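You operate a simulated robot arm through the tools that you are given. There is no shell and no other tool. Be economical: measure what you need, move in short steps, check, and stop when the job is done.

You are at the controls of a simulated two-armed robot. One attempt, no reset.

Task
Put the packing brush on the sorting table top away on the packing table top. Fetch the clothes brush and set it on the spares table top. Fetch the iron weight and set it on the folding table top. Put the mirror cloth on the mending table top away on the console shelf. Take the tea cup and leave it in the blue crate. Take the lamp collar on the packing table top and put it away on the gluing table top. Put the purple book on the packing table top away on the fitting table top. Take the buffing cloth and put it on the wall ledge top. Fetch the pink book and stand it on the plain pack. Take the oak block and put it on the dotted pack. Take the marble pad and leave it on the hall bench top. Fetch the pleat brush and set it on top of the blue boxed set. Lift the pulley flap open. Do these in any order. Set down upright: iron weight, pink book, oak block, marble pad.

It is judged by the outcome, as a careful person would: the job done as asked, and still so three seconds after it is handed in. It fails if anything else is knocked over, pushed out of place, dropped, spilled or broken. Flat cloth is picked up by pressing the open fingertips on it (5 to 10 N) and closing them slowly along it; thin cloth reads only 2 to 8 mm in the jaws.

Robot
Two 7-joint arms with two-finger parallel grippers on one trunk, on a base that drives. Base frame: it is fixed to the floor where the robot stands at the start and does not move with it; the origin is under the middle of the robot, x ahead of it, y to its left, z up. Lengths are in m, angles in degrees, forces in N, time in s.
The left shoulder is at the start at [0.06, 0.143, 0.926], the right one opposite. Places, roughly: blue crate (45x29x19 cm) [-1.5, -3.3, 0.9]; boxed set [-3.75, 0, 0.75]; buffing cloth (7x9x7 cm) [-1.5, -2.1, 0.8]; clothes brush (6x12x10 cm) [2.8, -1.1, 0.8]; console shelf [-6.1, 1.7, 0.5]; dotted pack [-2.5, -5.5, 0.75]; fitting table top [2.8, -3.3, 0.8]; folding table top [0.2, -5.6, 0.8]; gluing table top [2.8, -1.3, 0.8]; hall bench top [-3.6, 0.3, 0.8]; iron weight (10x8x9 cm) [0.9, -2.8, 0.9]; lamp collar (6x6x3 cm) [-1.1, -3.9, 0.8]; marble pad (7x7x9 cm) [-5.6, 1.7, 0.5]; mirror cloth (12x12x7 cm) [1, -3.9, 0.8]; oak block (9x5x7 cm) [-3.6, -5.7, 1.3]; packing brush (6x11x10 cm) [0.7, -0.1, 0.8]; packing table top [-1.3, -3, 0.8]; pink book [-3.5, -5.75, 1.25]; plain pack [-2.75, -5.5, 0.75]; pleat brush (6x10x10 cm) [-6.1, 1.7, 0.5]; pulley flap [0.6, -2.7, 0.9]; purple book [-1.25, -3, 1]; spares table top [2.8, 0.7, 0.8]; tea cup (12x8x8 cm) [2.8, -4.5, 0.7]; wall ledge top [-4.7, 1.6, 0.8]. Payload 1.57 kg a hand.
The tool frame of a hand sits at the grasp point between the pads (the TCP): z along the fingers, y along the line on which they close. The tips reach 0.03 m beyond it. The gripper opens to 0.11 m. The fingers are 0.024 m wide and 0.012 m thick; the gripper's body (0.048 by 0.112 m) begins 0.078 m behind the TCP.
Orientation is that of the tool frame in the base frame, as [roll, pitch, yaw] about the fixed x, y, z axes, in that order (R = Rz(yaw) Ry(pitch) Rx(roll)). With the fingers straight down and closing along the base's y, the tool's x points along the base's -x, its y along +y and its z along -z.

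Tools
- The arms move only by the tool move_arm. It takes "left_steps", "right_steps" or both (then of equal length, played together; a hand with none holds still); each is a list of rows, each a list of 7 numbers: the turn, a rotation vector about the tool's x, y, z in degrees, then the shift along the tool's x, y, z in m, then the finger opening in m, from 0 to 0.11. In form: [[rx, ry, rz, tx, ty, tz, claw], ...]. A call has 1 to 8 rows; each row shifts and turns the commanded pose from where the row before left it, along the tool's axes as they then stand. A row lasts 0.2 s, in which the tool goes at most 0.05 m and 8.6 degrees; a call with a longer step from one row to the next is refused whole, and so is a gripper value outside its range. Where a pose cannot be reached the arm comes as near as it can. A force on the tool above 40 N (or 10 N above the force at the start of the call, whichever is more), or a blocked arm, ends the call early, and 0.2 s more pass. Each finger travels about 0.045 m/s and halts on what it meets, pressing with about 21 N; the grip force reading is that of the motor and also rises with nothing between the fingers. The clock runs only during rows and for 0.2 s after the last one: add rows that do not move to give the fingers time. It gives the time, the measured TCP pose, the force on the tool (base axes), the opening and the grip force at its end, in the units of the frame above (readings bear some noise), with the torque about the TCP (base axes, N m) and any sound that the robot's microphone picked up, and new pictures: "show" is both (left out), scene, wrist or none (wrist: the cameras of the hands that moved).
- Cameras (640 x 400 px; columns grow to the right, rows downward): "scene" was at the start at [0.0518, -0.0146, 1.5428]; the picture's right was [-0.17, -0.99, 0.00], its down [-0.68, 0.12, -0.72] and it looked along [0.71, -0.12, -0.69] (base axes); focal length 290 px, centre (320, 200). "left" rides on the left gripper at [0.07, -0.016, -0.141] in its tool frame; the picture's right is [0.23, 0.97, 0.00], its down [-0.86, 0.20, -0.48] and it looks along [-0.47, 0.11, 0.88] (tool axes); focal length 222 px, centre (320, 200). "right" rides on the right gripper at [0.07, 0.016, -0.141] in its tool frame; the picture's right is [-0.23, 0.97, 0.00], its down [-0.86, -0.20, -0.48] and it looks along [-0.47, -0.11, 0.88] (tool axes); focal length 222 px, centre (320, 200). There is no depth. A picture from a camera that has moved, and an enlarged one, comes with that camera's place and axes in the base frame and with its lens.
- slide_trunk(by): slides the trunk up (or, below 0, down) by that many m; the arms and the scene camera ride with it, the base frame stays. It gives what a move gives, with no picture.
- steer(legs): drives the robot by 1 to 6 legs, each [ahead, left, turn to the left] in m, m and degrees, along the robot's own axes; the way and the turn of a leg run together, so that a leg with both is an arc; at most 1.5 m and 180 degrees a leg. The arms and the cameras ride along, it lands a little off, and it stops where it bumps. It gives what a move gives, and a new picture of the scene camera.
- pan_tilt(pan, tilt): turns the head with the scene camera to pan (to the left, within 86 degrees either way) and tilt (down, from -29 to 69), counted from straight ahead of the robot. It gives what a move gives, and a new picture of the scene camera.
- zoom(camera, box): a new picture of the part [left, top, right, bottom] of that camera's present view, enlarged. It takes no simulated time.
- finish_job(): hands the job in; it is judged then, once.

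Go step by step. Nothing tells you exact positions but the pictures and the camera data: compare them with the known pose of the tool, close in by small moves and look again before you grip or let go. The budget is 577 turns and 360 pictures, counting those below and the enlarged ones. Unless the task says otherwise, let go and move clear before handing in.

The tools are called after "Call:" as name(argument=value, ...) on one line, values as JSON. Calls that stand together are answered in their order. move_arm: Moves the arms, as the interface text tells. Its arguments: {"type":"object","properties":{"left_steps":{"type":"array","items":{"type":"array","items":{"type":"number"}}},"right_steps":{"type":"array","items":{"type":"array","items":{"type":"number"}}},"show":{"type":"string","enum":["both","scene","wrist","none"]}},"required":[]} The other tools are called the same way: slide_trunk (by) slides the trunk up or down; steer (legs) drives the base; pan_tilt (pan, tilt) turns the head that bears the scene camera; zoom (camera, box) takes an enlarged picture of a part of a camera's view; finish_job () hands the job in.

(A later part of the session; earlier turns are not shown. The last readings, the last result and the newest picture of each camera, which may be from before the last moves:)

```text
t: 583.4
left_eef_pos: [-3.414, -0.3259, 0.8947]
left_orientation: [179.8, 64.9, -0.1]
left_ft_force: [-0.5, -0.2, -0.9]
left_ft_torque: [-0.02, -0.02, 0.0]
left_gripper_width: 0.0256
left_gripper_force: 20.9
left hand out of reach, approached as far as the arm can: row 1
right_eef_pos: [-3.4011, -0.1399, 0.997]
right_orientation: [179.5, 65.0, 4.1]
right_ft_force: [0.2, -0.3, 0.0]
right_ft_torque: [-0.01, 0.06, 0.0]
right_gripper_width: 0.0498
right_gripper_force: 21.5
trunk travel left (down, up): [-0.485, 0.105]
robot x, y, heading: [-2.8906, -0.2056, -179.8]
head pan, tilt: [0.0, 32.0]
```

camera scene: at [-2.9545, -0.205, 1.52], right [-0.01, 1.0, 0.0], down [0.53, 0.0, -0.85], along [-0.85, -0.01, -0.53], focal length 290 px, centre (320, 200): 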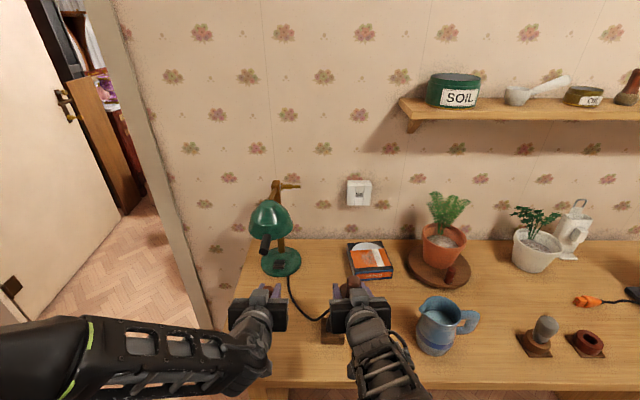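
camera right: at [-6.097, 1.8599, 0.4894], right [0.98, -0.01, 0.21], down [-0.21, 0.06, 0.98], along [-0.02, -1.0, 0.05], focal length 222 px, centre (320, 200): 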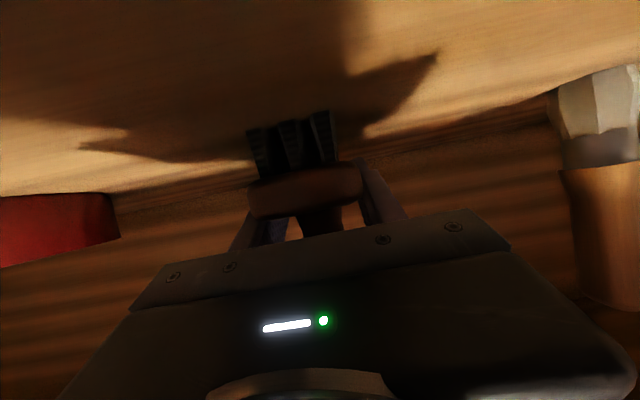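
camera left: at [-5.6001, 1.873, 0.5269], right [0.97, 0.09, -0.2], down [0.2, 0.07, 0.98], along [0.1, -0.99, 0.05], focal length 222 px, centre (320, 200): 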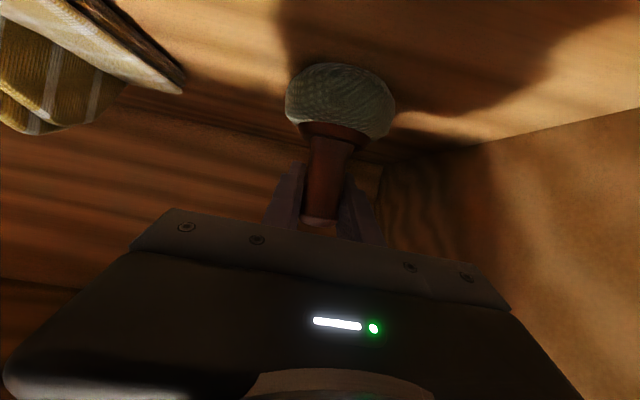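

Call:
move_arm(left_steps=[[0, 0, 0, 0.0036, 0, 0.0017, 0.0], [0, 0, 0, 0.0027, 0, 0.0013, 0.0], [0, 0, 0, 0.0027, 0, 0.0013, 0.0], [0, 0, 0, 0.0018, 0, 0.0008, 0.0], [0, 0, 0, 0.0018, 0, 0.0008, 0.0], [0, 0, 0, 0, 0, 0, 0.0]], show="wrist")

```text
t: 584.8
left_eef_pos: [-3.4148, -0.3268, 0.8818]
left_orientation: [179.8, 64.9, -0.1]
left_ft_force: [0.9, 0.5, 0.1]
left_ft_torque: [0.0, 0.02, -0.01]
left_gripper_width: 0.0252
left_gripper_force: 21.0
right_eef_pos: [-3.4009, -0.1394, 0.9969]
right_orientation: [179.4, 65.0, 4.1]
right_ft_force: [-0.2, 1.0, -0.2]
right_ft_torque: [-0.02, -0.01, -0.03]
right_gripper_width: 0.05
right_gripper_force: 21.2
trunk travel left (down, up): [-0.485, 0.105]
robot x, y, heading: [-2.8959, -0.2025, -179.7]
head pan, tilt: [0.0, 32.0]
camera left: at [-3.2582, -0.3103, 0.879], right [0.1, -0.97, -0.2], down [0.07, -0.2, 0.98], along [-0.99, -0.11, 0.05], focal length 222 px, centre (320, 200)
```

left: 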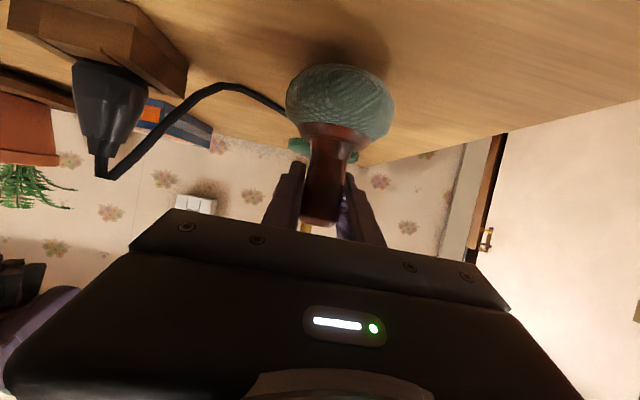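

Call:
move_arm(left_steps=[[0, 0, 0, 0.0018, 0, 0.0008, 0.0], [0, 0, 0, 0.0018, 0, 0.0008, 0.0], [0, 0, 0, 0.0018, 0, 0.0008, 0.0], [0, 0, 0, 0.0018, 0, 0.0008, 0.0], [0, 0, 0, 0.0018, 0, 0.0008, 0.0], [0, 0, 0, 0.0018, 0, 0.0008, 0.0], [0, 0, 0, 0.0018, 0, 0.0008, 0.0], [0, 0, 0, 0, 0, 0, 0.0]], show="none")

```text
t: 586.5
left_eef_pos: [-3.4158, -0.3268, 0.87]
left_orientation: [179.8, 65.0, -0.1]
left_ft_force: [1.1, -0.3, 8.9]
left_ft_torque: [0.05, -0.37, 0.03]
left_gripper_width: 0.0255
left_gripper_force: 21.0
right_eef_pos: [-3.4004, -0.1393, 0.9967]
right_orientation: [179.4, 65.0, 4.1]
right_ft_force: [-0.2, -0.2, -0.4]
right_ft_torque: [0.01, 0.07, 0.01]
right_gripper_width: 0.0498
right_gripper_force: 21.2
trunk travel left (down, up): [-0.485, 0.105]
robot x, y, heading: [-2.8938, -0.2041, -179.5]
head pan, tilt: [0.0, 32.0]
```

Call:
move_arm(left_steps=[[0, 0, 0, 0, 0, 0, 0.04], [0, 0, 0, 0, 0, 0, 0.055], [0, 0, 0, 0, 0, 0, 0.07], [0, 0, 0, 0, 0, 0, 0.07]], show="none")

Call:
steer(legs=[[-0.25, 0, 0]])

```text
t: 587.5
left_eef_pos: [-3.4151, -0.3259, 0.8675]
left_orientation: [179.9, 64.9, 0.0]
left_ft_force: [0.4, -0.7, 0.8]
left_ft_torque: [-0.01, 0.02, -0.01]
left_gripper_width: 0.0699
left_gripper_force: 0.1
right_eef_pos: [-3.4008, -0.1384, 0.9976]
right_orientation: [179.4, 65.0, 4.1]
right_ft_force: [0.3, 0.0, -1.7]
right_ft_torque: [0.02, 0.01, 0.01]
right_gripper_width: 0.0499
right_gripper_force: 20.6
trunk travel left (down, up): [-0.485, 0.105]
robot x, y, heading: [-2.8959, -0.2045, -179.7]
head pan, tilt: [0.0, 32.0]
```

```text
t: 589.4
left_eef_pos: [-3.1627, -0.3241, 0.8683]
left_orientation: [179.9, 65.0, 0.0]
left_ft_force: [-0.1, 0.5, 0.1]
left_ft_torque: [-0.01, -0.02, -0.02]
left_gripper_width: 0.0701
left_gripper_force: 0.1
right_eef_pos: [-3.1478, -0.1368, 0.9972]
right_orientation: [179.3, 65.0, 4.2]
right_ft_force: [1.1, -0.5, -1.4]
right_ft_torque: [-0.02, 0.07, 0.01]
right_gripper_width: 0.0501
right_gripper_force: 21.1
trunk travel left (down, up): [-0.485, 0.105]
robot x, y, heading: [-2.6433, -0.1982, -179.5]
head pan, tilt: [0.0, 32.0]
camera scene: at [-2.7001, -0.203, 1.5202], right [-0.01, 1.0, 0.0], down [0.53, 0.0, -0.85], along [-0.85, -0.01, -0.53], focal length 290 px, centre (320, 200)
```

scene: 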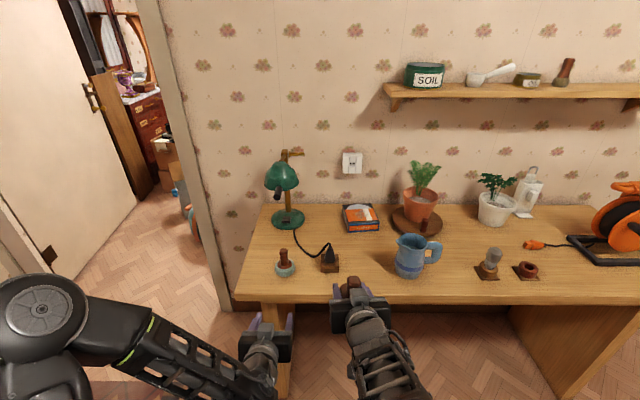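

Marble pad stands upright on the hall bench. Now a closer look at the box for placing the brush.

Call:
zoom(camera="scene", box=[260, 180, 460, 305])

```text
3.20 times, centred on (360, 242) of scene
camera zoom: at [-2.7001, -0.203, 1.5202], right [-0.01, 1.0, 0.0], down [0.53, 0.0, -0.85], along [-0.85, -0.01, -0.53], focal length 928 px, centre (192, 64)
```

zoom: 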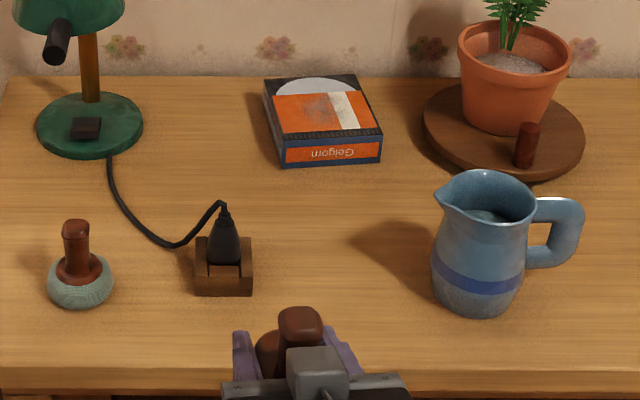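

Call:
move_arm(left_steps=[[0, 8.2, 0, 0, 0, -0.02, 0.07], [0, 8.2, 0, 0, 0, -0.02, 0.07], [0, 8.2, 0, 0, 0, -0.02, 0.07], [0, 8.2, 0, 0, 0, -0.02, 0.07], [0, 8.2, 0, 0, 0, -0.02, 0.07], [0, 8.2, 0, 0, 0, -0.02, 0.07], [0, 8.2, 0, 0.02, 0, -0.02, 0.07], [0, 7.5, 0, 0.03, 0, -0.02, 0.07]], show="none")

Call:
move_arm(left_steps=[[0, 0, 0, 0.04, 0, 0, 0.07], [0, 0, 0, 0.04, 0, 0, 0.07], [0, 0, 0, 0.03, 0, 0, 0.07]], show="none")

Call:
steer(legs=[[0.33, 0.02, -0.5]])

```text
t: 591.2
left_eef_pos: [-3.0235, -0.3221, 0.9794]
left_orientation: [180.0, -0.1, 0.0]
left_ft_force: [-0.2, -0.5, -0.3]
left_ft_torque: [-0.04, -0.01, 0.04]
left_gripper_width: 0.0699
left_gripper_force: 0.0
right_eef_pos: [-3.1492, -0.1375, 0.998]
right_orientation: [179.4, 65.0, 4.1]
right_ft_force: [-0.2, -0.2, -1.3]
right_ft_torque: [0.0, 0.05, 0.0]
right_gripper_width: 0.0497
right_gripper_force: 20.7
trunk travel left (down, up): [-0.485, 0.105]
robot x, y, heading: [-2.6455, -0.2022, -179.6]
head pan, tilt: [0.0, 32.0]
```

```text
t: 592.0
left_eef_pos: [-2.9127, -0.3238, 0.981]
left_orientation: [180.0, 0.1, 0.1]
left_ft_force: [0.8, -0.1, 0.5]
left_ft_torque: [-0.01, -0.04, 0.0]
left_gripper_width: 0.0701
left_gripper_force: 0.0
right_eef_pos: [-3.1484, -0.1372, 0.9975]
right_orientation: [179.4, 65.0, 4.1]
right_ft_force: [0.4, -0.3, -0.9]
right_ft_torque: [0.03, 0.0, 0.02]
right_gripper_width: 0.05
right_gripper_force: 21.3
trunk travel left (down, up): [-0.485, 0.105]
robot x, y, heading: [-2.6409, -0.1991, -179.2]
head pan, tilt: [0.0, 32.0]
```

```text
t: 594.1
left_eef_pos: [-3.242, -0.3431, 0.9806]
left_orientation: [179.9, 0.0, -0.3]
left_ft_force: [0.2, 0.7, -0.4]
left_ft_torque: [0.01, -0.02, -0.02]
left_gripper_width: 0.0701
left_gripper_force: 0.0
right_eef_pos: [-3.4766, -0.1554, 0.9961]
right_orientation: [179.4, 64.9, 3.7]
right_ft_force: [0.8, 0.8, -1.1]
right_ft_torque: [0.02, 0.04, -0.01]
right_gripper_width: 0.0497
right_gripper_force: 20.9
trunk travel left (down, up): [-0.485, 0.105]
robot x, y, heading: [-2.9715, -0.2258, -180.2]
head pan, tilt: [0.0, 32.0]
camera scene: at [-3.0298, -0.2241, 1.5201], right [0.0, 1.0, 0.0], down [0.53, 0.0, -0.85], along [-0.85, 0.0, -0.53], focal length 290 px, centre (320, 200)
```

scene: 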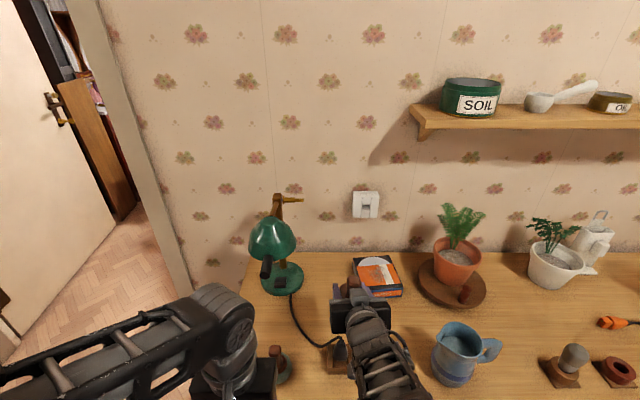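

Call:
move_arm(right_steps=[[0, 0, 0, -0.0155, -0.0208, 0.0333, 0.0], [0, 0, 0, -0.0155, -0.0208, 0.0333, 0.0], [0, 0, 0, -0.0155, -0.0208, 0.0333, 0.0], [0, 0, 0, -0.0155, -0.0208, 0.0333, 0.0], [0, 0, 0, -0.0155, -0.0208, 0.0333, 0.0], [0, 0, 0, -0.0155, -0.0208, 0.0333, 0.0], [0, 0, 0, 0, 0, 0, 0.0]], show="both")

```text
t: 595.8
left_eef_pos: [-3.2414, -0.3416, 0.9814]
left_orientation: [179.9, 0.1, -0.3]
left_ft_force: [-1.0, 0.1, 0.2]
left_ft_torque: [-0.01, 0.0, 0.01]
left_gripper_width: 0.0699
left_gripper_force: 0.1
right_eef_pos: [-3.7054, -0.0455, 0.9934]
right_orientation: [179.5, 65.0, 3.7]
right_ft_force: [0.0, -0.4, -1.5]
right_ft_torque: [0.0, 0.05, -0.01]
right_gripper_width: 0.0499
right_gripper_force: 20.7
trunk travel left (down, up): [-0.485, 0.105]
robot x, y, heading: [-2.9691, -0.2221, -180.2]
head pan, tilt: [0.0, 32.0]
camera scene: at [-3.0284, -0.2234, 1.5201], right [0.0, 1.0, 0.0], down [0.53, 0.0, -0.85], along [-0.85, 0.0, -0.53], focal length 290 px, centre (320, 200)
camera right: at [-3.5467, -0.0505, 0.9917], right [-0.02, -0.98, 0.21], down [0.06, 0.21, 0.98], along [-1.0, 0.04, 0.05], focal length 222 px, centre (320, 200)
```

scene: 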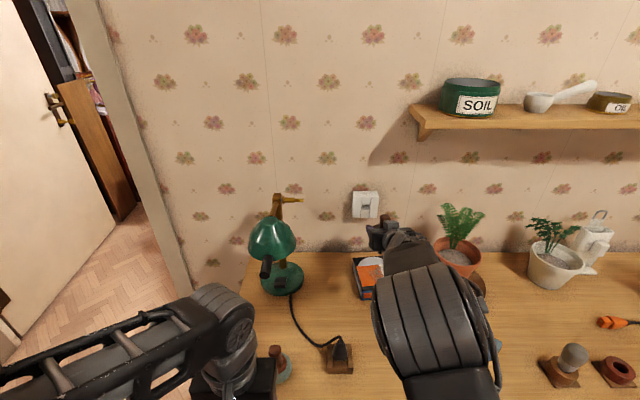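
right: 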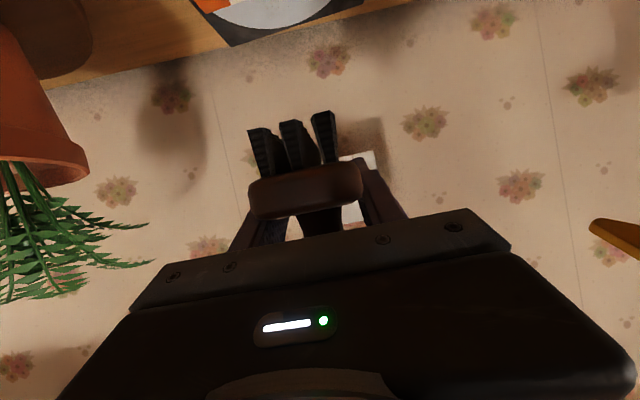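

Call:
move_arm(right_steps=[[0, 0, 0, 0.0272, 0, 0.0127, 0.0], [0, 0, 0, 0.0272, 0, 0.0127, 0.0], [0, 0, 0, 0.0227, 0, 0.0106, 0.0], [0, 0, 0, 0.0109, 0, 0.0051, 0.0], [0, 0, 0, 0.0054, 0, 0.0025, 0.0], [0, 0, 0, 0, 0, 0, 0.0]], show="both")

```text
t: 597.1
left_eef_pos: [-3.2416, -0.3429, 0.9817]
left_orientation: [179.9, -0.1, -0.4]
left_ft_force: [0.7, 0.1, -0.1]
left_ft_torque: [0.04, 0.02, -0.01]
left_gripper_width: 0.07
left_gripper_force: 0.0
right_eef_pos: [-3.706, -0.0486, 0.8937]
right_orientation: [179.4, 65.0, 3.7]
right_ft_force: [0.1, 0.3, -1.6]
right_ft_torque: [0.0, 0.03, -0.03]
right_gripper_width: 0.0497
right_gripper_force: 21.4
trunk travel left (down, up): [-0.485, 0.105]
robot x, y, heading: [-2.966, -0.2234, -179.8]
head pan, tilt: [0.0, 32.0]
camera scene: at [-3.0289, -0.224, 1.5201], right [0.0, 1.0, 0.0], down [0.53, 0.0, -0.85], along [-0.85, 0.0, -0.53], focal length 290 px, centre (320, 200)
camera right: at [-3.547, -0.053, 0.8901], right [-0.02, -0.98, 0.21], down [0.06, 0.21, 0.98], along [-1.0, 0.04, 0.05], focal length 222 px, centre (320, 200)
```

scene: 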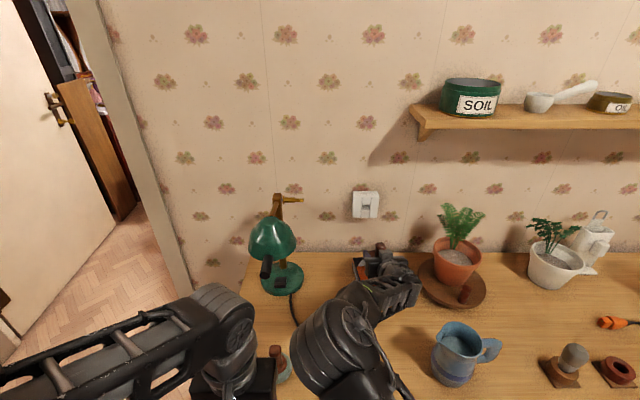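
right: 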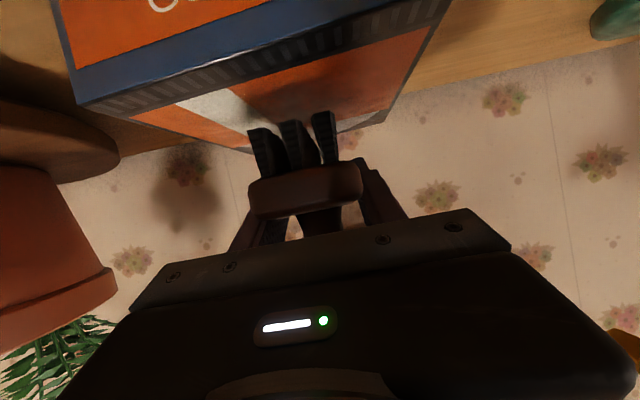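

Call:
move_arm(right_steps=[[0, 0, 0, 0.0054, 0, 0.0025, 0.0], [0, 0, 0, 0.0045, 0, 0.0021, 0.0], [0, 0, 0, 0.0027, 0, 0.0013, 0.0], [0, 0, 0, 0.0027, 0, 0.0013, 0.0], [0, 0, 0, 0.0018, 0, 0.0008, 0.0], [0, 0, 0, 0.0018, 0, 0.0008, 0.0], [0, 0, 0, 0, 0, 0, 0.0]], show="wrist")

```text
t: 598.8
left_eef_pos: [-3.2404, -0.3421, 0.9817]
left_orientation: [179.9, 0.1, -0.4]
left_ft_force: [0.1, 0.9, -0.1]
left_ft_torque: [0.03, 0.02, 0.04]
left_gripper_width: 0.0699
left_gripper_force: 0.0
right_eef_pos: [-3.7039, -0.048, 0.8775]
right_orientation: [179.5, 65.3, 3.5]
right_ft_force: [-10.8, 6.0, 24.9]
right_ft_torque: [0.23, -0.48, 0.18]
right_gripper_width: 0.0501
right_gripper_force: 21.1
trunk travel left (down, up): [-0.485, 0.105]
robot x, y, heading: [-2.9685, -0.2246, -180.0]
head pan, tilt: [0.0, 32.0]
camera right: at [-3.5459, -0.054, 0.8735], right [-0.03, -0.98, 0.21], down [0.06, 0.21, 0.98], along [-1.0, 0.04, 0.06], focal length 222 px, centre (320, 200)
```

right: 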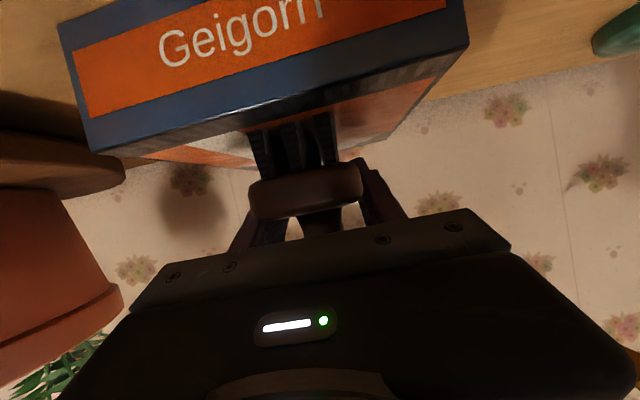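

Call:
move_arm(right_steps=[[0, 0, 0, -0.0018, 0, -0.0008, 0.0], [0, 0, 0, 0, 0, 0, 0.0], [0, 0, 0, 0, 0, 0, 0.06], [0, 0, 0, 0, 0, 0, 0.07], [0, 0, 0, 0, 0, 0, 0.085], [0, 0, 0, 0, 0, 0, 0.085]], show="wrist")

```text
t: 600.1
left_eef_pos: [-3.2415, -0.3432, 0.981]
left_orientation: [179.9, -0.1, -0.4]
left_ft_force: [0.3, 0.4, -1.3]
left_ft_torque: [-0.02, 0.02, 0.0]
left_gripper_width: 0.0697
left_gripper_force: 0.0
right_eef_pos: [-3.7048, -0.0485, 0.8743]
right_orientation: [179.4, 64.9, 3.6]
right_ft_force: [0.7, 0.2, 0.0]
right_ft_torque: [0.0, 0.03, -0.02]
right_gripper_width: 0.0849
right_gripper_force: 0.1
trunk travel left (down, up): [-0.485, 0.105]
robot x, y, heading: [-2.9714, -0.2245, -180.0]
head pan, tilt: [0.0, 32.0]
camera right: at [-3.5458, -0.0535, 0.8722], right [-0.02, -0.98, 0.21], down [0.06, 0.21, 0.98], along [-1.0, 0.04, 0.05], focal length 222 px, centre (320, 200)
```

right: 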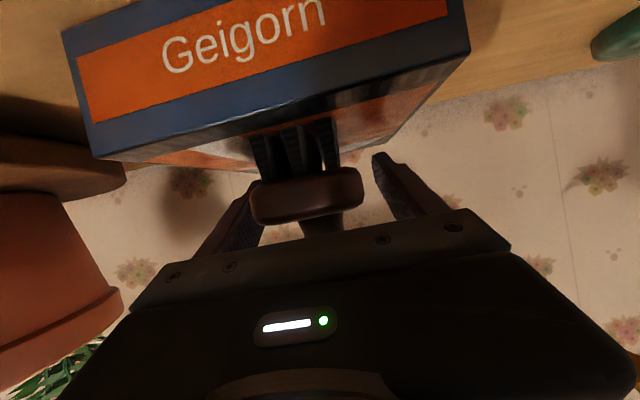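

Call:
move_arm(right_steps=[[0, 0, 0, 0.0169, 0, -0.0362, 0.085], [0, 0, 0, 0.0169, 0, -0.0362, 0.085], [0, 0, 0, 0.0169, 0, -0.0362, 0.085], [0, 0, 0, -0.036, 0, -0.017, 0.085], [0, 0, 0, -0.036, 0, -0.017, 0.085], [0, 0, 0, -0.03, 0, -0.017, 0.085]], show="none")

Call:
steer(legs=[[-0.4, 0, 0]])

Call:
zoom(camera="scene", box=[220, 140, 540, 300])

```text
t: 601.5
left_eef_pos: [-3.2402, -0.342, 0.9818]
left_orientation: [179.9, 0.0, -0.4]
left_ft_force: [0.2, 0.3, -0.4]
left_ft_torque: [0.0, -0.01, -0.01]
left_gripper_width: 0.07
left_gripper_force: 0.0
right_eef_pos: [-3.581, -0.0379, 0.9887]
right_orientation: [179.5, 65.1, 3.7]
right_ft_force: [0.1, -0.2, -0.4]
right_ft_torque: [-0.03, -0.02, 0.0]
right_gripper_width: 0.085
right_gripper_force: 0.1
trunk travel left (down, up): [-0.485, 0.105]
robot x, y, heading: [-2.9687, -0.2258, -179.9]
head pan, tilt: [0.0, 32.0]
```

```text
t: 604.0
left_eef_pos: [-2.8446, -0.3411, 0.9807]
left_orientation: [180.0, 0.0, -0.4]
left_ft_force: [0.6, -0.6, -0.1]
left_ft_torque: [0.01, 0.03, -0.04]
left_gripper_width: 0.0699
left_gripper_force: 0.2
right_eef_pos: [-3.1863, -0.038, 0.9893]
right_orientation: [179.4, 65.0, 3.6]
right_ft_force: [-0.2, 0.2, 0.1]
right_ft_torque: [-0.01, -0.03, -0.02]
right_gripper_width: 0.085
right_gripper_force: 0.0
trunk travel left (down, up): [-0.485, 0.105]
robot x, y, heading: [-2.5699, -0.224, 180.0]
head pan, tilt: [0.0, 32.0]
camera scene: at [-2.6323, -0.2241, 1.5202], right [0.0, 1.0, 0.0], down [0.53, 0.0, -0.85], along [-0.85, 0.0, -0.53], focal length 290 px, centre (320, 200)
```

scene: 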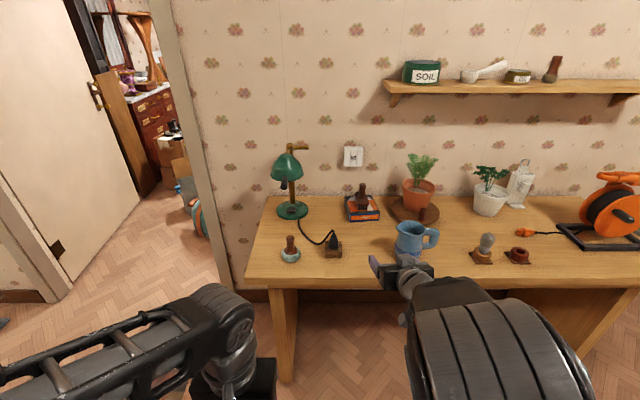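

```text
2.00 times, centred on (380, 220) of scene
camera zoom: at [-2.6323, -0.2241, 1.5202], right [0.0, 1.0, 0.0], down [0.53, 0.0, -0.85], along [-0.85, 0.0, -0.53], focal length 580 px, centre (200, 160)
```

zoom: 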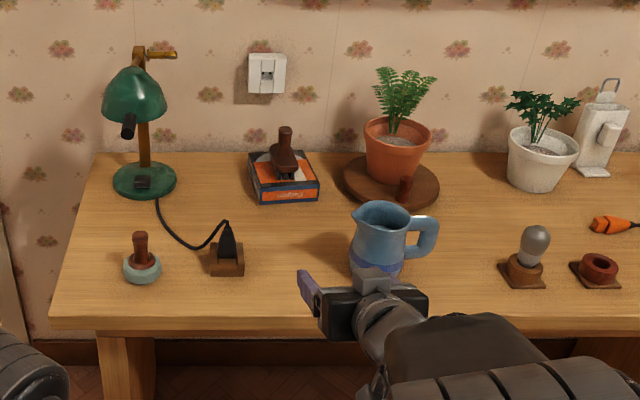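

All bench items done. Last: the pink book and oak block in the south-west corner. Turn south and drive down the aisle.

Call:
steer(legs=[[0, 0, 90], [1.4, 0, 0], [1.4, 0, 0], [1.1, 0, 0]])

Call:
pan_tilt(pan=-10, tilt=18)

```text
t: 626.5
left_eef_pos: [-2.609, -4.3924, 0.9812]
left_orientation: [179.8, 0.0, 85.8]
left_ft_force: [0.8, -0.2, 0.4]
left_ft_torque: [0.01, 0.01, 0.0]
left_gripper_width: 0.0699
left_gripper_force: 0.0
right_eef_pos: [-2.9358, -4.713, 0.9888]
right_orientation: [179.4, 65.0, 89.9]
right_ft_force: [0.5, -0.7, 0.1]
right_ft_torque: [0.0, -0.01, 0.02]
right_gripper_width: 0.085
right_gripper_force: 0.2
trunk travel left (down, up): [-0.485, 0.105]
robot x, y, heading: [-2.705, -4.111, -93.8]
head pan, tilt: [0.0, 32.0]
camera scene: at [-2.7134, -4.1736, 1.5201], right [-1.0, 0.07, 0.0], down [0.04, 0.53, -0.85], along [-0.06, -0.85, -0.53], focal length 290 px, centre (320, 200)
```

scene: 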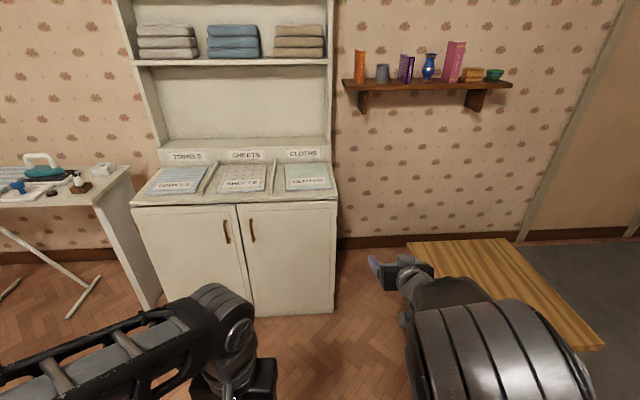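

```text
t: 627.3
left_eef_pos: [-2.6085, -4.3927, 0.982]
left_orientation: [179.9, 0.0, 85.8]
left_ft_force: [-0.3, -0.1, 0.0]
left_ft_torque: [0.0, -0.03, 0.0]
left_gripper_width: 0.0702
left_gripper_force: 0.1
right_eef_pos: [-2.9352, -4.7119, 0.9892]
right_orientation: [179.5, 64.9, 89.8]
right_ft_force: [0.0, -0.2, 1.0]
right_ft_torque: [-0.01, 0.0, -0.01]
right_gripper_width: 0.0851
right_gripper_force: 0.0
trunk travel left (down, up): [-0.485, 0.105]
robot x, y, heading: [-2.7099, -4.1126, -93.9]
head pan, tilt: [-10.0, 18.0]
camera scene: at [-2.7296, -4.1745, 1.5425], right [-0.97, 0.24, 0.0], down [0.07, 0.3, -0.95], along [-0.23, -0.92, -0.31], focal length 290 px, centre (320, 200)
```

scene: 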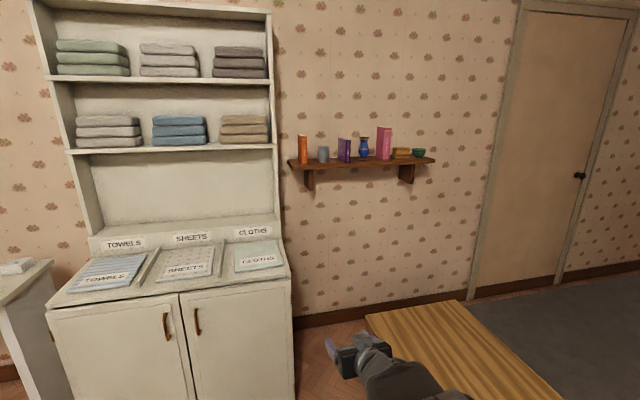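

Call:
zoom(camera="scene", box=[280, 115, 440, 195])

Call:
zoom(camera="scene", box=[40, 220, 300, 320])

```text
4.00 times, centred on (360, 155) of scene
camera zoom: at [-2.7296, -4.1745, 1.5425], right [-0.97, 0.24, 0.0], down [0.07, 0.3, -0.95], along [-0.23, -0.92, -0.31], focal length 1160 px, centre (160, 380)
```

zoom: 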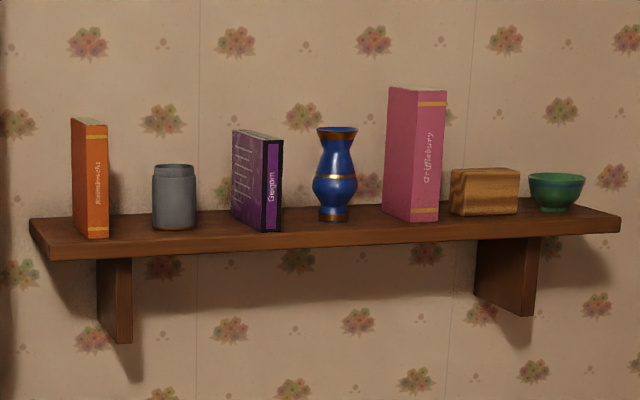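

```text
2.46 times, centred on (170, 270) of scene
camera zoom: at [-2.7296, -4.1745, 1.5425], right [-0.97, 0.24, 0.0], down [0.07, 0.3, -0.95], along [-0.23, -0.92, -0.31], focal length 714 px, centre (689, 28)
```

zoom: 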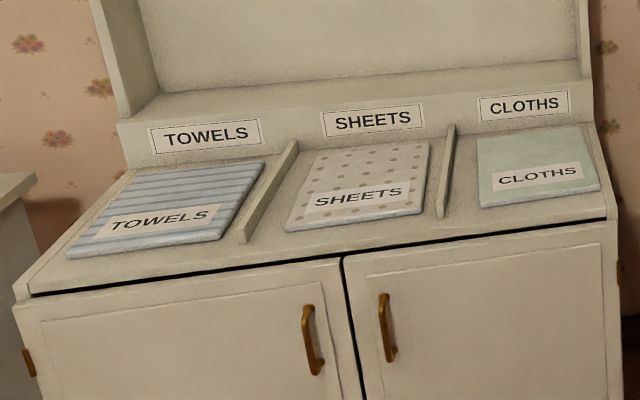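

The packs are SHEETS (dotted, x≈-2.5) and CLOTHS (plain, x≈-2.75) on the cabinet. The pink book and oak block are on the wall shelf at z≈1.25, with a chest in front of it. Raise the trunk fully and move into the corner between chest and cabinet.

Call:
slide_trunk(by=0.1)

Call:
steer(legs=[[0, 0, 3.8], [0.5, -0.25, 0]])

Call:
pan_tilt(pan=-40, tilt=20)

```text
t: 628.6
left_eef_pos: [-2.6095, -4.3925, 1.0806]
left_orientation: [179.9, 0.0, 85.9]
left_ft_force: [-0.5, 0.6, -0.1]
left_ft_torque: [0.0, -0.03, 0.01]
left_gripper_width: 0.0698
left_gripper_force: 0.0
right_eef_pos: [-2.9356, -4.7129, 1.0883]
right_orientation: [179.4, 65.0, 89.8]
right_ft_force: [-1.1, -0.5, 0.3]
right_ft_torque: [0.0, -0.04, 0.01]
right_gripper_width: 0.0852
right_gripper_force: 0.1
trunk travel left (down, up): [-0.585, 0.005]
robot x, y, heading: [-2.7101, -4.1114, -93.9]
head pan, tilt: [-10.0, 18.0]
```

```text
t: 632.3
left_eef_pos: [-2.8413, -4.8848, 1.0812]
left_orientation: [179.9, 0.0, 89.7]
left_ft_force: [-0.2, 0.4, -0.5]
left_ft_torque: [0.04, 0.01, 0.01]
left_gripper_width: 0.0698
left_gripper_force: 0.2
right_eef_pos: [-3.1446, -5.2266, 1.0893]
right_orientation: [179.4, 64.9, 93.8]
right_ft_force: [0.1, -0.7, -0.1]
right_ft_torque: [0.01, -0.04, 0.02]
right_gripper_width: 0.085
right_gripper_force: 0.2
trunk travel left (down, up): [-0.585, 0.005]
robot x, y, heading: [-2.9614, -4.6114, -89.9]
head pan, tilt: [-10.0, 18.0]
camera scene: at [-2.9758, -4.6752, 1.6425], right [-0.99, 0.17, 0.0], down [0.05, 0.3, -0.95], along [-0.16, -0.94, -0.31], focal length 290 px, centre (320, 200)
```

scene: 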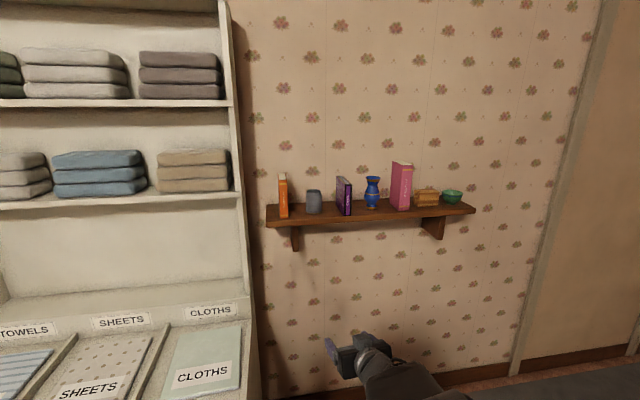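

```text
t: 633.2
left_eef_pos: [-2.8404, -4.8832, 1.0823]
left_orientation: [179.8, 0.0, 89.8]
left_ft_force: [0.5, 0.2, -0.3]
left_ft_torque: [0.0, 0.02, 0.0]
left_gripper_width: 0.0699
left_gripper_force: 0.0
right_eef_pos: [-3.143, -5.2254, 1.0888]
right_orientation: [179.3, 65.1, 93.8]
right_ft_force: [-0.7, -0.5, 1.0]
right_ft_torque: [0.04, 0.01, 0.0]
right_gripper_width: 0.0849
right_gripper_force: 0.0
trunk travel left (down, up): [-0.585, 0.005]
robot x, y, heading: [-2.9603, -4.6132, -89.6]
head pan, tilt: [-40.0, 20.0]
camera scene: at [-3.0191, -4.6541, 1.6393], right [-0.77, 0.64, 0.0], down [0.22, 0.26, -0.94], along [-0.6, -0.72, -0.34], focal length 290 px, centre (320, 200)
```

scene: 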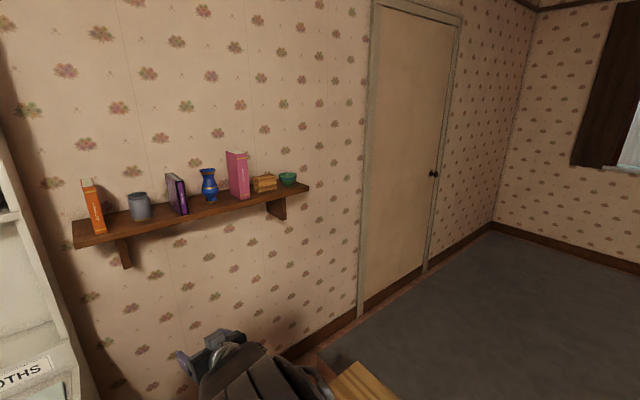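

Call:
pan_tilt(pan=-75, tilt=55)

```text
t: 634.2
left_eef_pos: [-2.8402, -4.8836, 1.0819]
left_orientation: [179.9, 0.0, 89.8]
left_ft_force: [0.1, -0.1, -0.3]
left_ft_torque: [0.0, 0.0, 0.01]
left_gripper_width: 0.0698
left_gripper_force: 0.0
right_eef_pos: [-3.1444, -5.2254, 1.0893]
right_orientation: [179.4, 64.9, 93.9]
right_ft_force: [-1.4, -0.5, -0.2]
right_ft_torque: [0.0, 0.03, -0.01]
right_gripper_width: 0.0851
right_gripper_force: 0.1
trunk travel left (down, up): [-0.585, 0.005]
robot x, y, heading: [-2.9616, -4.6096, -90.0]
head pan, tilt: [-75.0, 55.0]
camera scene: at [-3.0291, -4.6014, 1.5873], right [-0.26, 0.97, 0.0], down [0.79, 0.21, -0.57], along [-0.55, -0.15, -0.82], focal length 290 px, centre (320, 200)
```

scene: 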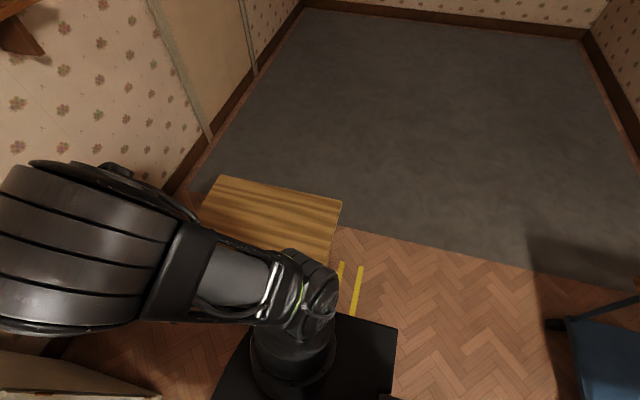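

I'll test how far the right arm reaches at shelf height: raise it with the tool horizontal.

Call:
move_arm(right_steps=[[0, -8.3, 0, -0.04, 0, 0, 0.09], [0, -8.3, 0, -0.04, 0, 0, 0.1], [0, -8.3, 0, -0.04, 0, 0, 0.1], [0, 0, 0, -0.045, 0, 0, 0.1], [0, 0, 0, -0.045, 0, 0, 0.1], [0, 0, 0, -0.045, 0, 0, 0.1], [0, 0, 0, -0.02, 0, 0.02, 0.1], [0, 0, 0, 0, 0, 0.02, 0.1]], show="none")

```text
t: 636.0
left_eef_pos: [-2.8402, -4.8835, 1.0817]
left_orientation: [-180.0, 0.0, 89.6]
left_ft_force: [-0.1, -0.2, 0.6]
left_ft_torque: [-0.02, 0.0, 0.01]
left_gripper_width: 0.0701
left_gripper_force: 0.0
right_eef_pos: [-3.1395, -5.3, 1.3584]
right_orientation: [125.8, 89.7, 40.2]
right_ft_force: [0.4, -0.2, -0.5]
right_ft_torque: [0.02, 0.0, -0.03]
right_gripper_width: 0.1001
right_gripper_force: 0.0
trunk travel left (down, up): [-0.585, 0.005]
robot x, y, heading: [-2.9588, -4.6105, -89.9]
head pan, tilt: [-75.0, 55.0]
```

Call:
move_arm(right_steps=[[0, 0, 0, 0, 0, 0.04, 0.1], [0, 0, 0, 0, 0, 0.04, 0.1], [0, 0, 0, 0, 0, 0.04, 0.1], [0, 0, 0, 0, 0, 0.04, 0.1], [0, 0, 0, 0, 0, 0, 0.1]], show="none")

```text
t: 637.2
left_eef_pos: [-2.8395, -4.8843, 1.0816]
left_orientation: [180.0, -0.1, 89.8]
left_ft_force: [0.4, -0.1, -1.0]
left_ft_torque: [0.02, 0.04, 0.0]
left_gripper_width: 0.0701
left_gripper_force: 0.0
right_eef_pos: [-3.1277, -5.4286, 1.358]
right_orientation: [132.9, 89.8, 47.2]
right_ft_force: [-0.4, -1.4, 0.2]
right_ft_torque: [0.0, -0.01, -0.03]
right_gripper_width: 0.1001
right_gripper_force: 0.0
right hand out of reach, approached as far as the arm can: row 4
trunk travel left (down, up): [-0.585, 0.005]
robot x, y, heading: [-2.9587, -4.612, -89.9]
head pan, tilt: [-75.0, 55.0]
```

Reach at shelf height is about 0.82 m ahead. That is enough from the corner between chest and cabinet. Retract, move in, and turn slightly.

Call:
move_arm(right_steps=[[0, 0, 0, 0, 0, -0.045, 0.1], [0, 0, 0, 0, 0, -0.045, 0.1], [0, 0, 0, 0, 0, -0.045, 0.1], [0, 0, 0, 0, 0, -0.045, 0.1], [0, 0, 0, 0, 0, -0.045, 0.1], [0, 0, 0, 0, 0, -0.045, 0.1], [0, 0, 0, 0, 0, 0, 0.1]], show="none")

Call:
steer(legs=[[0.36, -0.03, 0]])

Call:
pan_tilt(pan=-30, tilt=20)

```text
t: 638.9
left_eef_pos: [-2.8395, -4.885, 1.0815]
left_orientation: [-180.0, 0.1, 89.9]
left_ft_force: [-0.1, -0.3, 0.6]
left_ft_torque: [0.02, 0.01, 0.01]
left_gripper_width: 0.0703
left_gripper_force: 0.0
right_eef_pos: [-3.1494, -5.1616, 1.3582]
right_orientation: [135.1, 89.7, 49.4]
right_ft_force: [0.1, -0.9, -0.1]
right_ft_torque: [0.02, 0.01, 0.0]
right_gripper_width: 0.1
right_gripper_force: 0.0
trunk travel left (down, up): [-0.585, 0.005]
robot x, y, heading: [-2.9608, -4.6131, -89.8]
head pan, tilt: [-75.0, 55.0]
```

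```text
t: 641.2
left_eef_pos: [-2.8513, -5.238, 1.0811]
left_orientation: [179.9, 0.0, 87.5]
left_ft_force: [0.2, 1.0, 0.5]
left_ft_torque: [-0.03, 0.01, -0.02]
left_gripper_width: 0.07
left_gripper_force: 0.1
right_eef_pos: [-3.1712, -5.5042, 1.3596]
right_orientation: [123.3, 89.7, 35.6]
right_ft_force: [1.2, 0.3, -0.3]
right_ft_torque: [-0.06, 0.01, -0.02]
right_gripper_width: 0.0999
right_gripper_force: 0.0
trunk travel left (down, up): [-0.585, 0.005]
robot x, y, heading: [-2.9633, -4.9626, -91.8]
head pan, tilt: [-75.0, 55.0]
camera scene: at [-3.0302, -4.9499, 1.5873], right [-0.23, 0.97, 0.0], down [0.8, 0.18, -0.57], along [-0.56, -0.13, -0.82], focal length 290 px, centre (320, 200)
```

scene: 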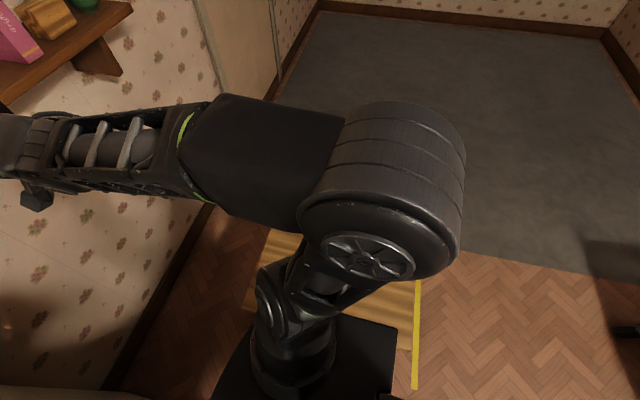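

```text
t: 642.3
left_eef_pos: [-2.853, -5.2386, 1.0819]
left_orientation: [179.8, 0.0, 87.6]
left_ft_force: [-0.5, 0.4, 0.4]
left_ft_torque: [-0.03, -0.01, -0.03]
left_gripper_width: 0.0702
left_gripper_force: 0.1
right_eef_pos: [-3.1716, -5.5045, 1.3598]
right_orientation: [118.9, 89.7, 31.0]
right_ft_force: [0.4, 0.0, 0.6]
right_ft_torque: [0.0, 0.02, 0.02]
right_gripper_width: 0.1001
right_gripper_force: 0.0
trunk travel left (down, up): [-0.585, 0.005]
robot x, y, heading: [-2.9642, -4.9655, -92.1]
head pan, tilt: [-30.0, 20.0]
camera scene: at [-3.0096, -5.0121, 1.6393], right [-0.85, 0.53, 0.0], down [0.18, 0.29, -0.94], along [-0.5, -0.8, -0.34], focal length 290 px, centre (320, 200)
```

scene: 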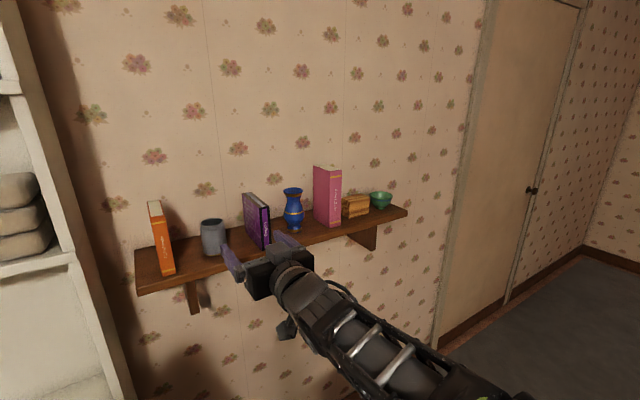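

The chest keeps the base too far on this side for a straight grip. The west side of the chest is open and closer to the shelf, so I'll go around and use the left arm. First back off and tuck the right arm.

Call:
steer(legs=[[-0.75, 0.05, 2.0]])

Call:
move_arm(right_steps=[[0, 8.5, 0, 0, 0, -0.02, 0.1], [0, 8.5, 0, 0.02, 0, -0.02, 0.1], [0, 8.5, 0, 0.02, 0, -0.02, 0.1], [0, 8.5, 0, 0.02, 0, -0.01, 0.1], [0, 8.5, 0, 0.03, 0, 0, 0.1], [0, 8.5, 0, 0.03, 0, 0, 0.1], [0, 8.5, 0, 0.03, 0, 0.02, 0.1], [0, 8.5, 0, 0.03, 0, 0.03, 0.1]], show="none")

Call:
move_arm(right_steps=[[0, 8.5, 0, 0, 0, 0.04, 0.1], [0, 8.5, 0, 0, 0, 0.045, 0.1], [0, 5, 0, 0, 0, 0.045, 0.1], [0, 0, 0, 0, 0, 0.045, 0.1], [0, 0, 0, 0, 0, 0, 0.1]], show="none")

```text
t: 646.5
left_eef_pos: [-2.7791, -4.4702, 1.0812]
left_orientation: [179.9, 0.0, 89.7]
left_ft_force: [-0.1, 0.9, 0.0]
left_ft_torque: [0.0, 0.03, 0.0]
left_gripper_width: 0.07
left_gripper_force: 0.0
right_eef_pos: [-3.0882, -4.7473, 1.3602]
right_orientation: [114.5, 89.6, 28.9]
right_ft_force: [0.9, -0.2, -0.3]
right_ft_torque: [0.02, -0.02, 0.01]
right_gripper_width: 0.1
right_gripper_force: 0.0
trunk travel left (down, up): [-0.585, 0.005]
robot x, y, heading: [-2.9005, -4.2002, -89.9]
head pan, tilt: [-30.0, 20.0]
camera scene: at [-2.9446, -4.249, 1.6393], right [-0.87, 0.5, 0.0], down [0.17, 0.3, -0.94], along [-0.47, -0.81, -0.34], focal length 290 px, centre (320, 200)
```

scene: 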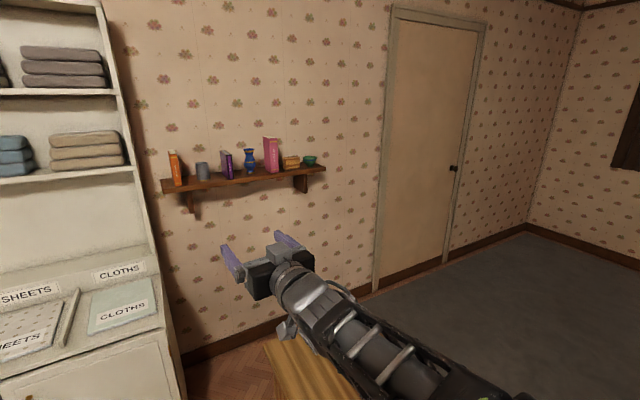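

```text
t: 648.3
left_eef_pos: [-2.7795, -4.4708, 1.0812]
left_orientation: [180.0, 0.0, 89.6]
left_ft_force: [-0.9, -0.1, 0.1]
left_ft_torque: [0.02, 0.0, 0.0]
left_gripper_width: 0.0699
left_gripper_force: 0.0
right_eef_pos: [-3.0996, -4.6034, 1.1937]
right_orientation: [179.7, 21.6, 94.2]
right_ft_force: [0.7, 0.2, -0.3]
right_ft_torque: [0.01, 0.04, -0.02]
right_gripper_width: 0.0999
right_gripper_force: 0.1
trunk travel left (down, up): [-0.585, 0.005]
robot x, y, heading: [-2.9023, -4.1983, -89.9]
head pan, tilt: [-30.0, 20.0]
```

```text
t: 649.5
left_eef_pos: [-2.7796, -4.4697, 1.0802]
left_orientation: [179.9, 0.0, 89.7]
left_ft_force: [-0.1, 0.2, -0.5]
left_ft_torque: [0.02, -0.04, -0.04]
left_gripper_width: 0.0701
left_gripper_force: 0.0
right_eef_pos: [-3.0951, -4.6343, 1.0231]
right_orientation: [179.8, -0.2, 94.3]
right_ft_force: [-0.9, -0.3, 0.6]
right_ft_torque: [-0.02, 0.0, 0.0]
right_gripper_width: 0.1001
right_gripper_force: 0.1
trunk travel left (down, up): [-0.585, 0.005]
robot x, y, heading: [-2.8964, -4.1983, -90.0]
head pan, tilt: [-30.0, 20.0]
```

Call:
steer(legs=[[0, -1.3, 0], [1.1, 0, 0]])

Call:
pan_tilt(pan=50, tilt=20)

```text
t: 661.3
left_eef_pos: [-4.0598, -5.5946, 1.0799]
left_orientation: [180.0, 0.0, 89.8]
left_ft_force: [0.7, 0.7, 0.0]
left_ft_torque: [0.02, 0.04, -0.01]
left_gripper_width: 0.0701
left_gripper_force: 0.1
right_eef_pos: [-4.3744, -5.7576, 1.0213]
right_orientation: [179.6, -0.2, 94.5]
right_ft_force: [0.8, -0.7, -0.2]
right_ft_torque: [0.05, 0.0, 0.03]
right_gripper_width: 0.0997
right_gripper_force: 0.1
trunk travel left (down, up): [-0.585, 0.005]
robot x, y, heading: [-4.1804, -5.3206, -89.6]
head pan, tilt: [-30.0, 20.0]
camera scene: at [-4.2258, -5.3745, 1.6393], right [-0.87, 0.5, 0.0], down [0.17, 0.3, -0.94], along [-0.47, -0.82, -0.34], focal length 290 px, centre (320, 200)
```

scene: 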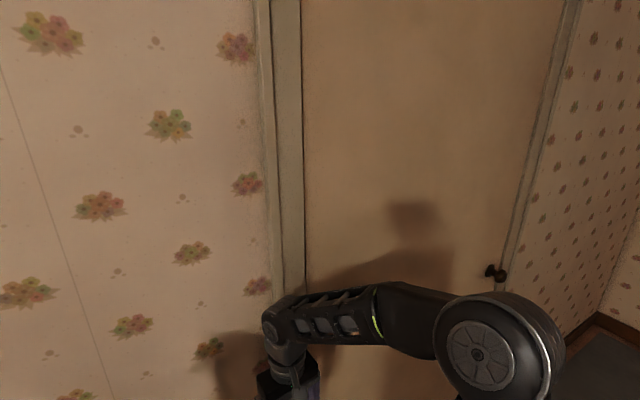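

```text
t: 662.8
left_eef_pos: [-4.0603, -5.5945, 1.0815]
left_orientation: [179.9, 0.0, 89.9]
left_ft_force: [1.0, -0.1, 0.0]
left_ft_torque: [0.01, 0.02, -0.02]
left_gripper_width: 0.0699
left_gripper_force: 0.1
right_eef_pos: [-4.3739, -5.7585, 1.0232]
right_orientation: [179.7, -0.1, 94.6]
right_ft_force: [-0.3, 0.0, -0.3]
right_ft_torque: [0.0, 0.05, 0.03]
right_gripper_width: 0.0998
right_gripper_force: 0.1
trunk travel left (down, up): [-0.585, 0.005]
robot x, y, heading: [-4.1764, -5.3271, -90.2]
head pan, tilt: [50.0, 20.0]
camera scene: at [-4.1081, -5.3528, 1.6393], right [-0.64, -0.77, 0.0], down [-0.26, 0.22, -0.94], along [0.72, -0.6, -0.34], focal length 290 px, centre (320, 200)
```

scene: 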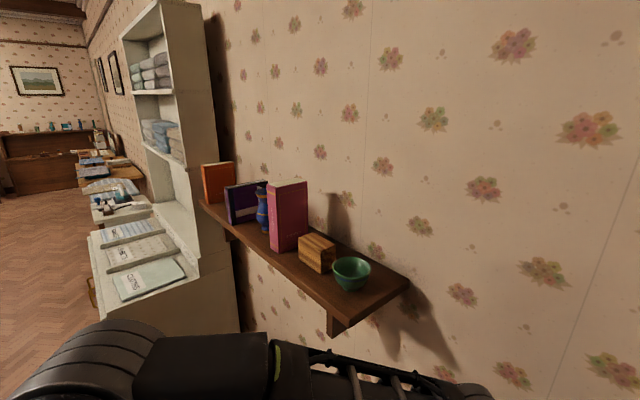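

Call:
zoom(camera="scene", box=[190, 150, 430, 340])

```text
2.11 times, centred on (310, 245) of scene
camera zoom: at [-4.1081, -5.3528, 1.6393], right [-0.64, -0.77, 0.0], down [-0.26, 0.22, -0.94], along [0.72, -0.6, -0.34], focal length 611 px, centre (341, 105)
```

zoom: 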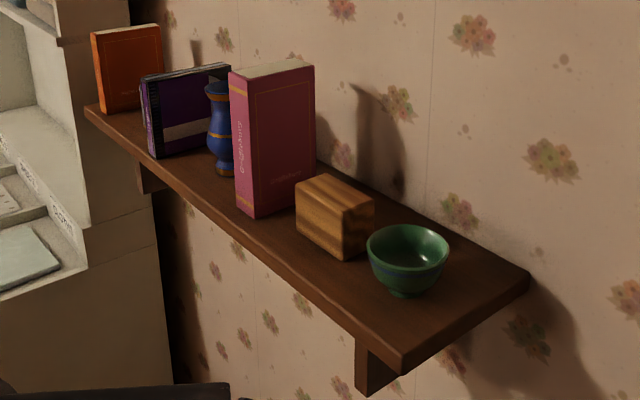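

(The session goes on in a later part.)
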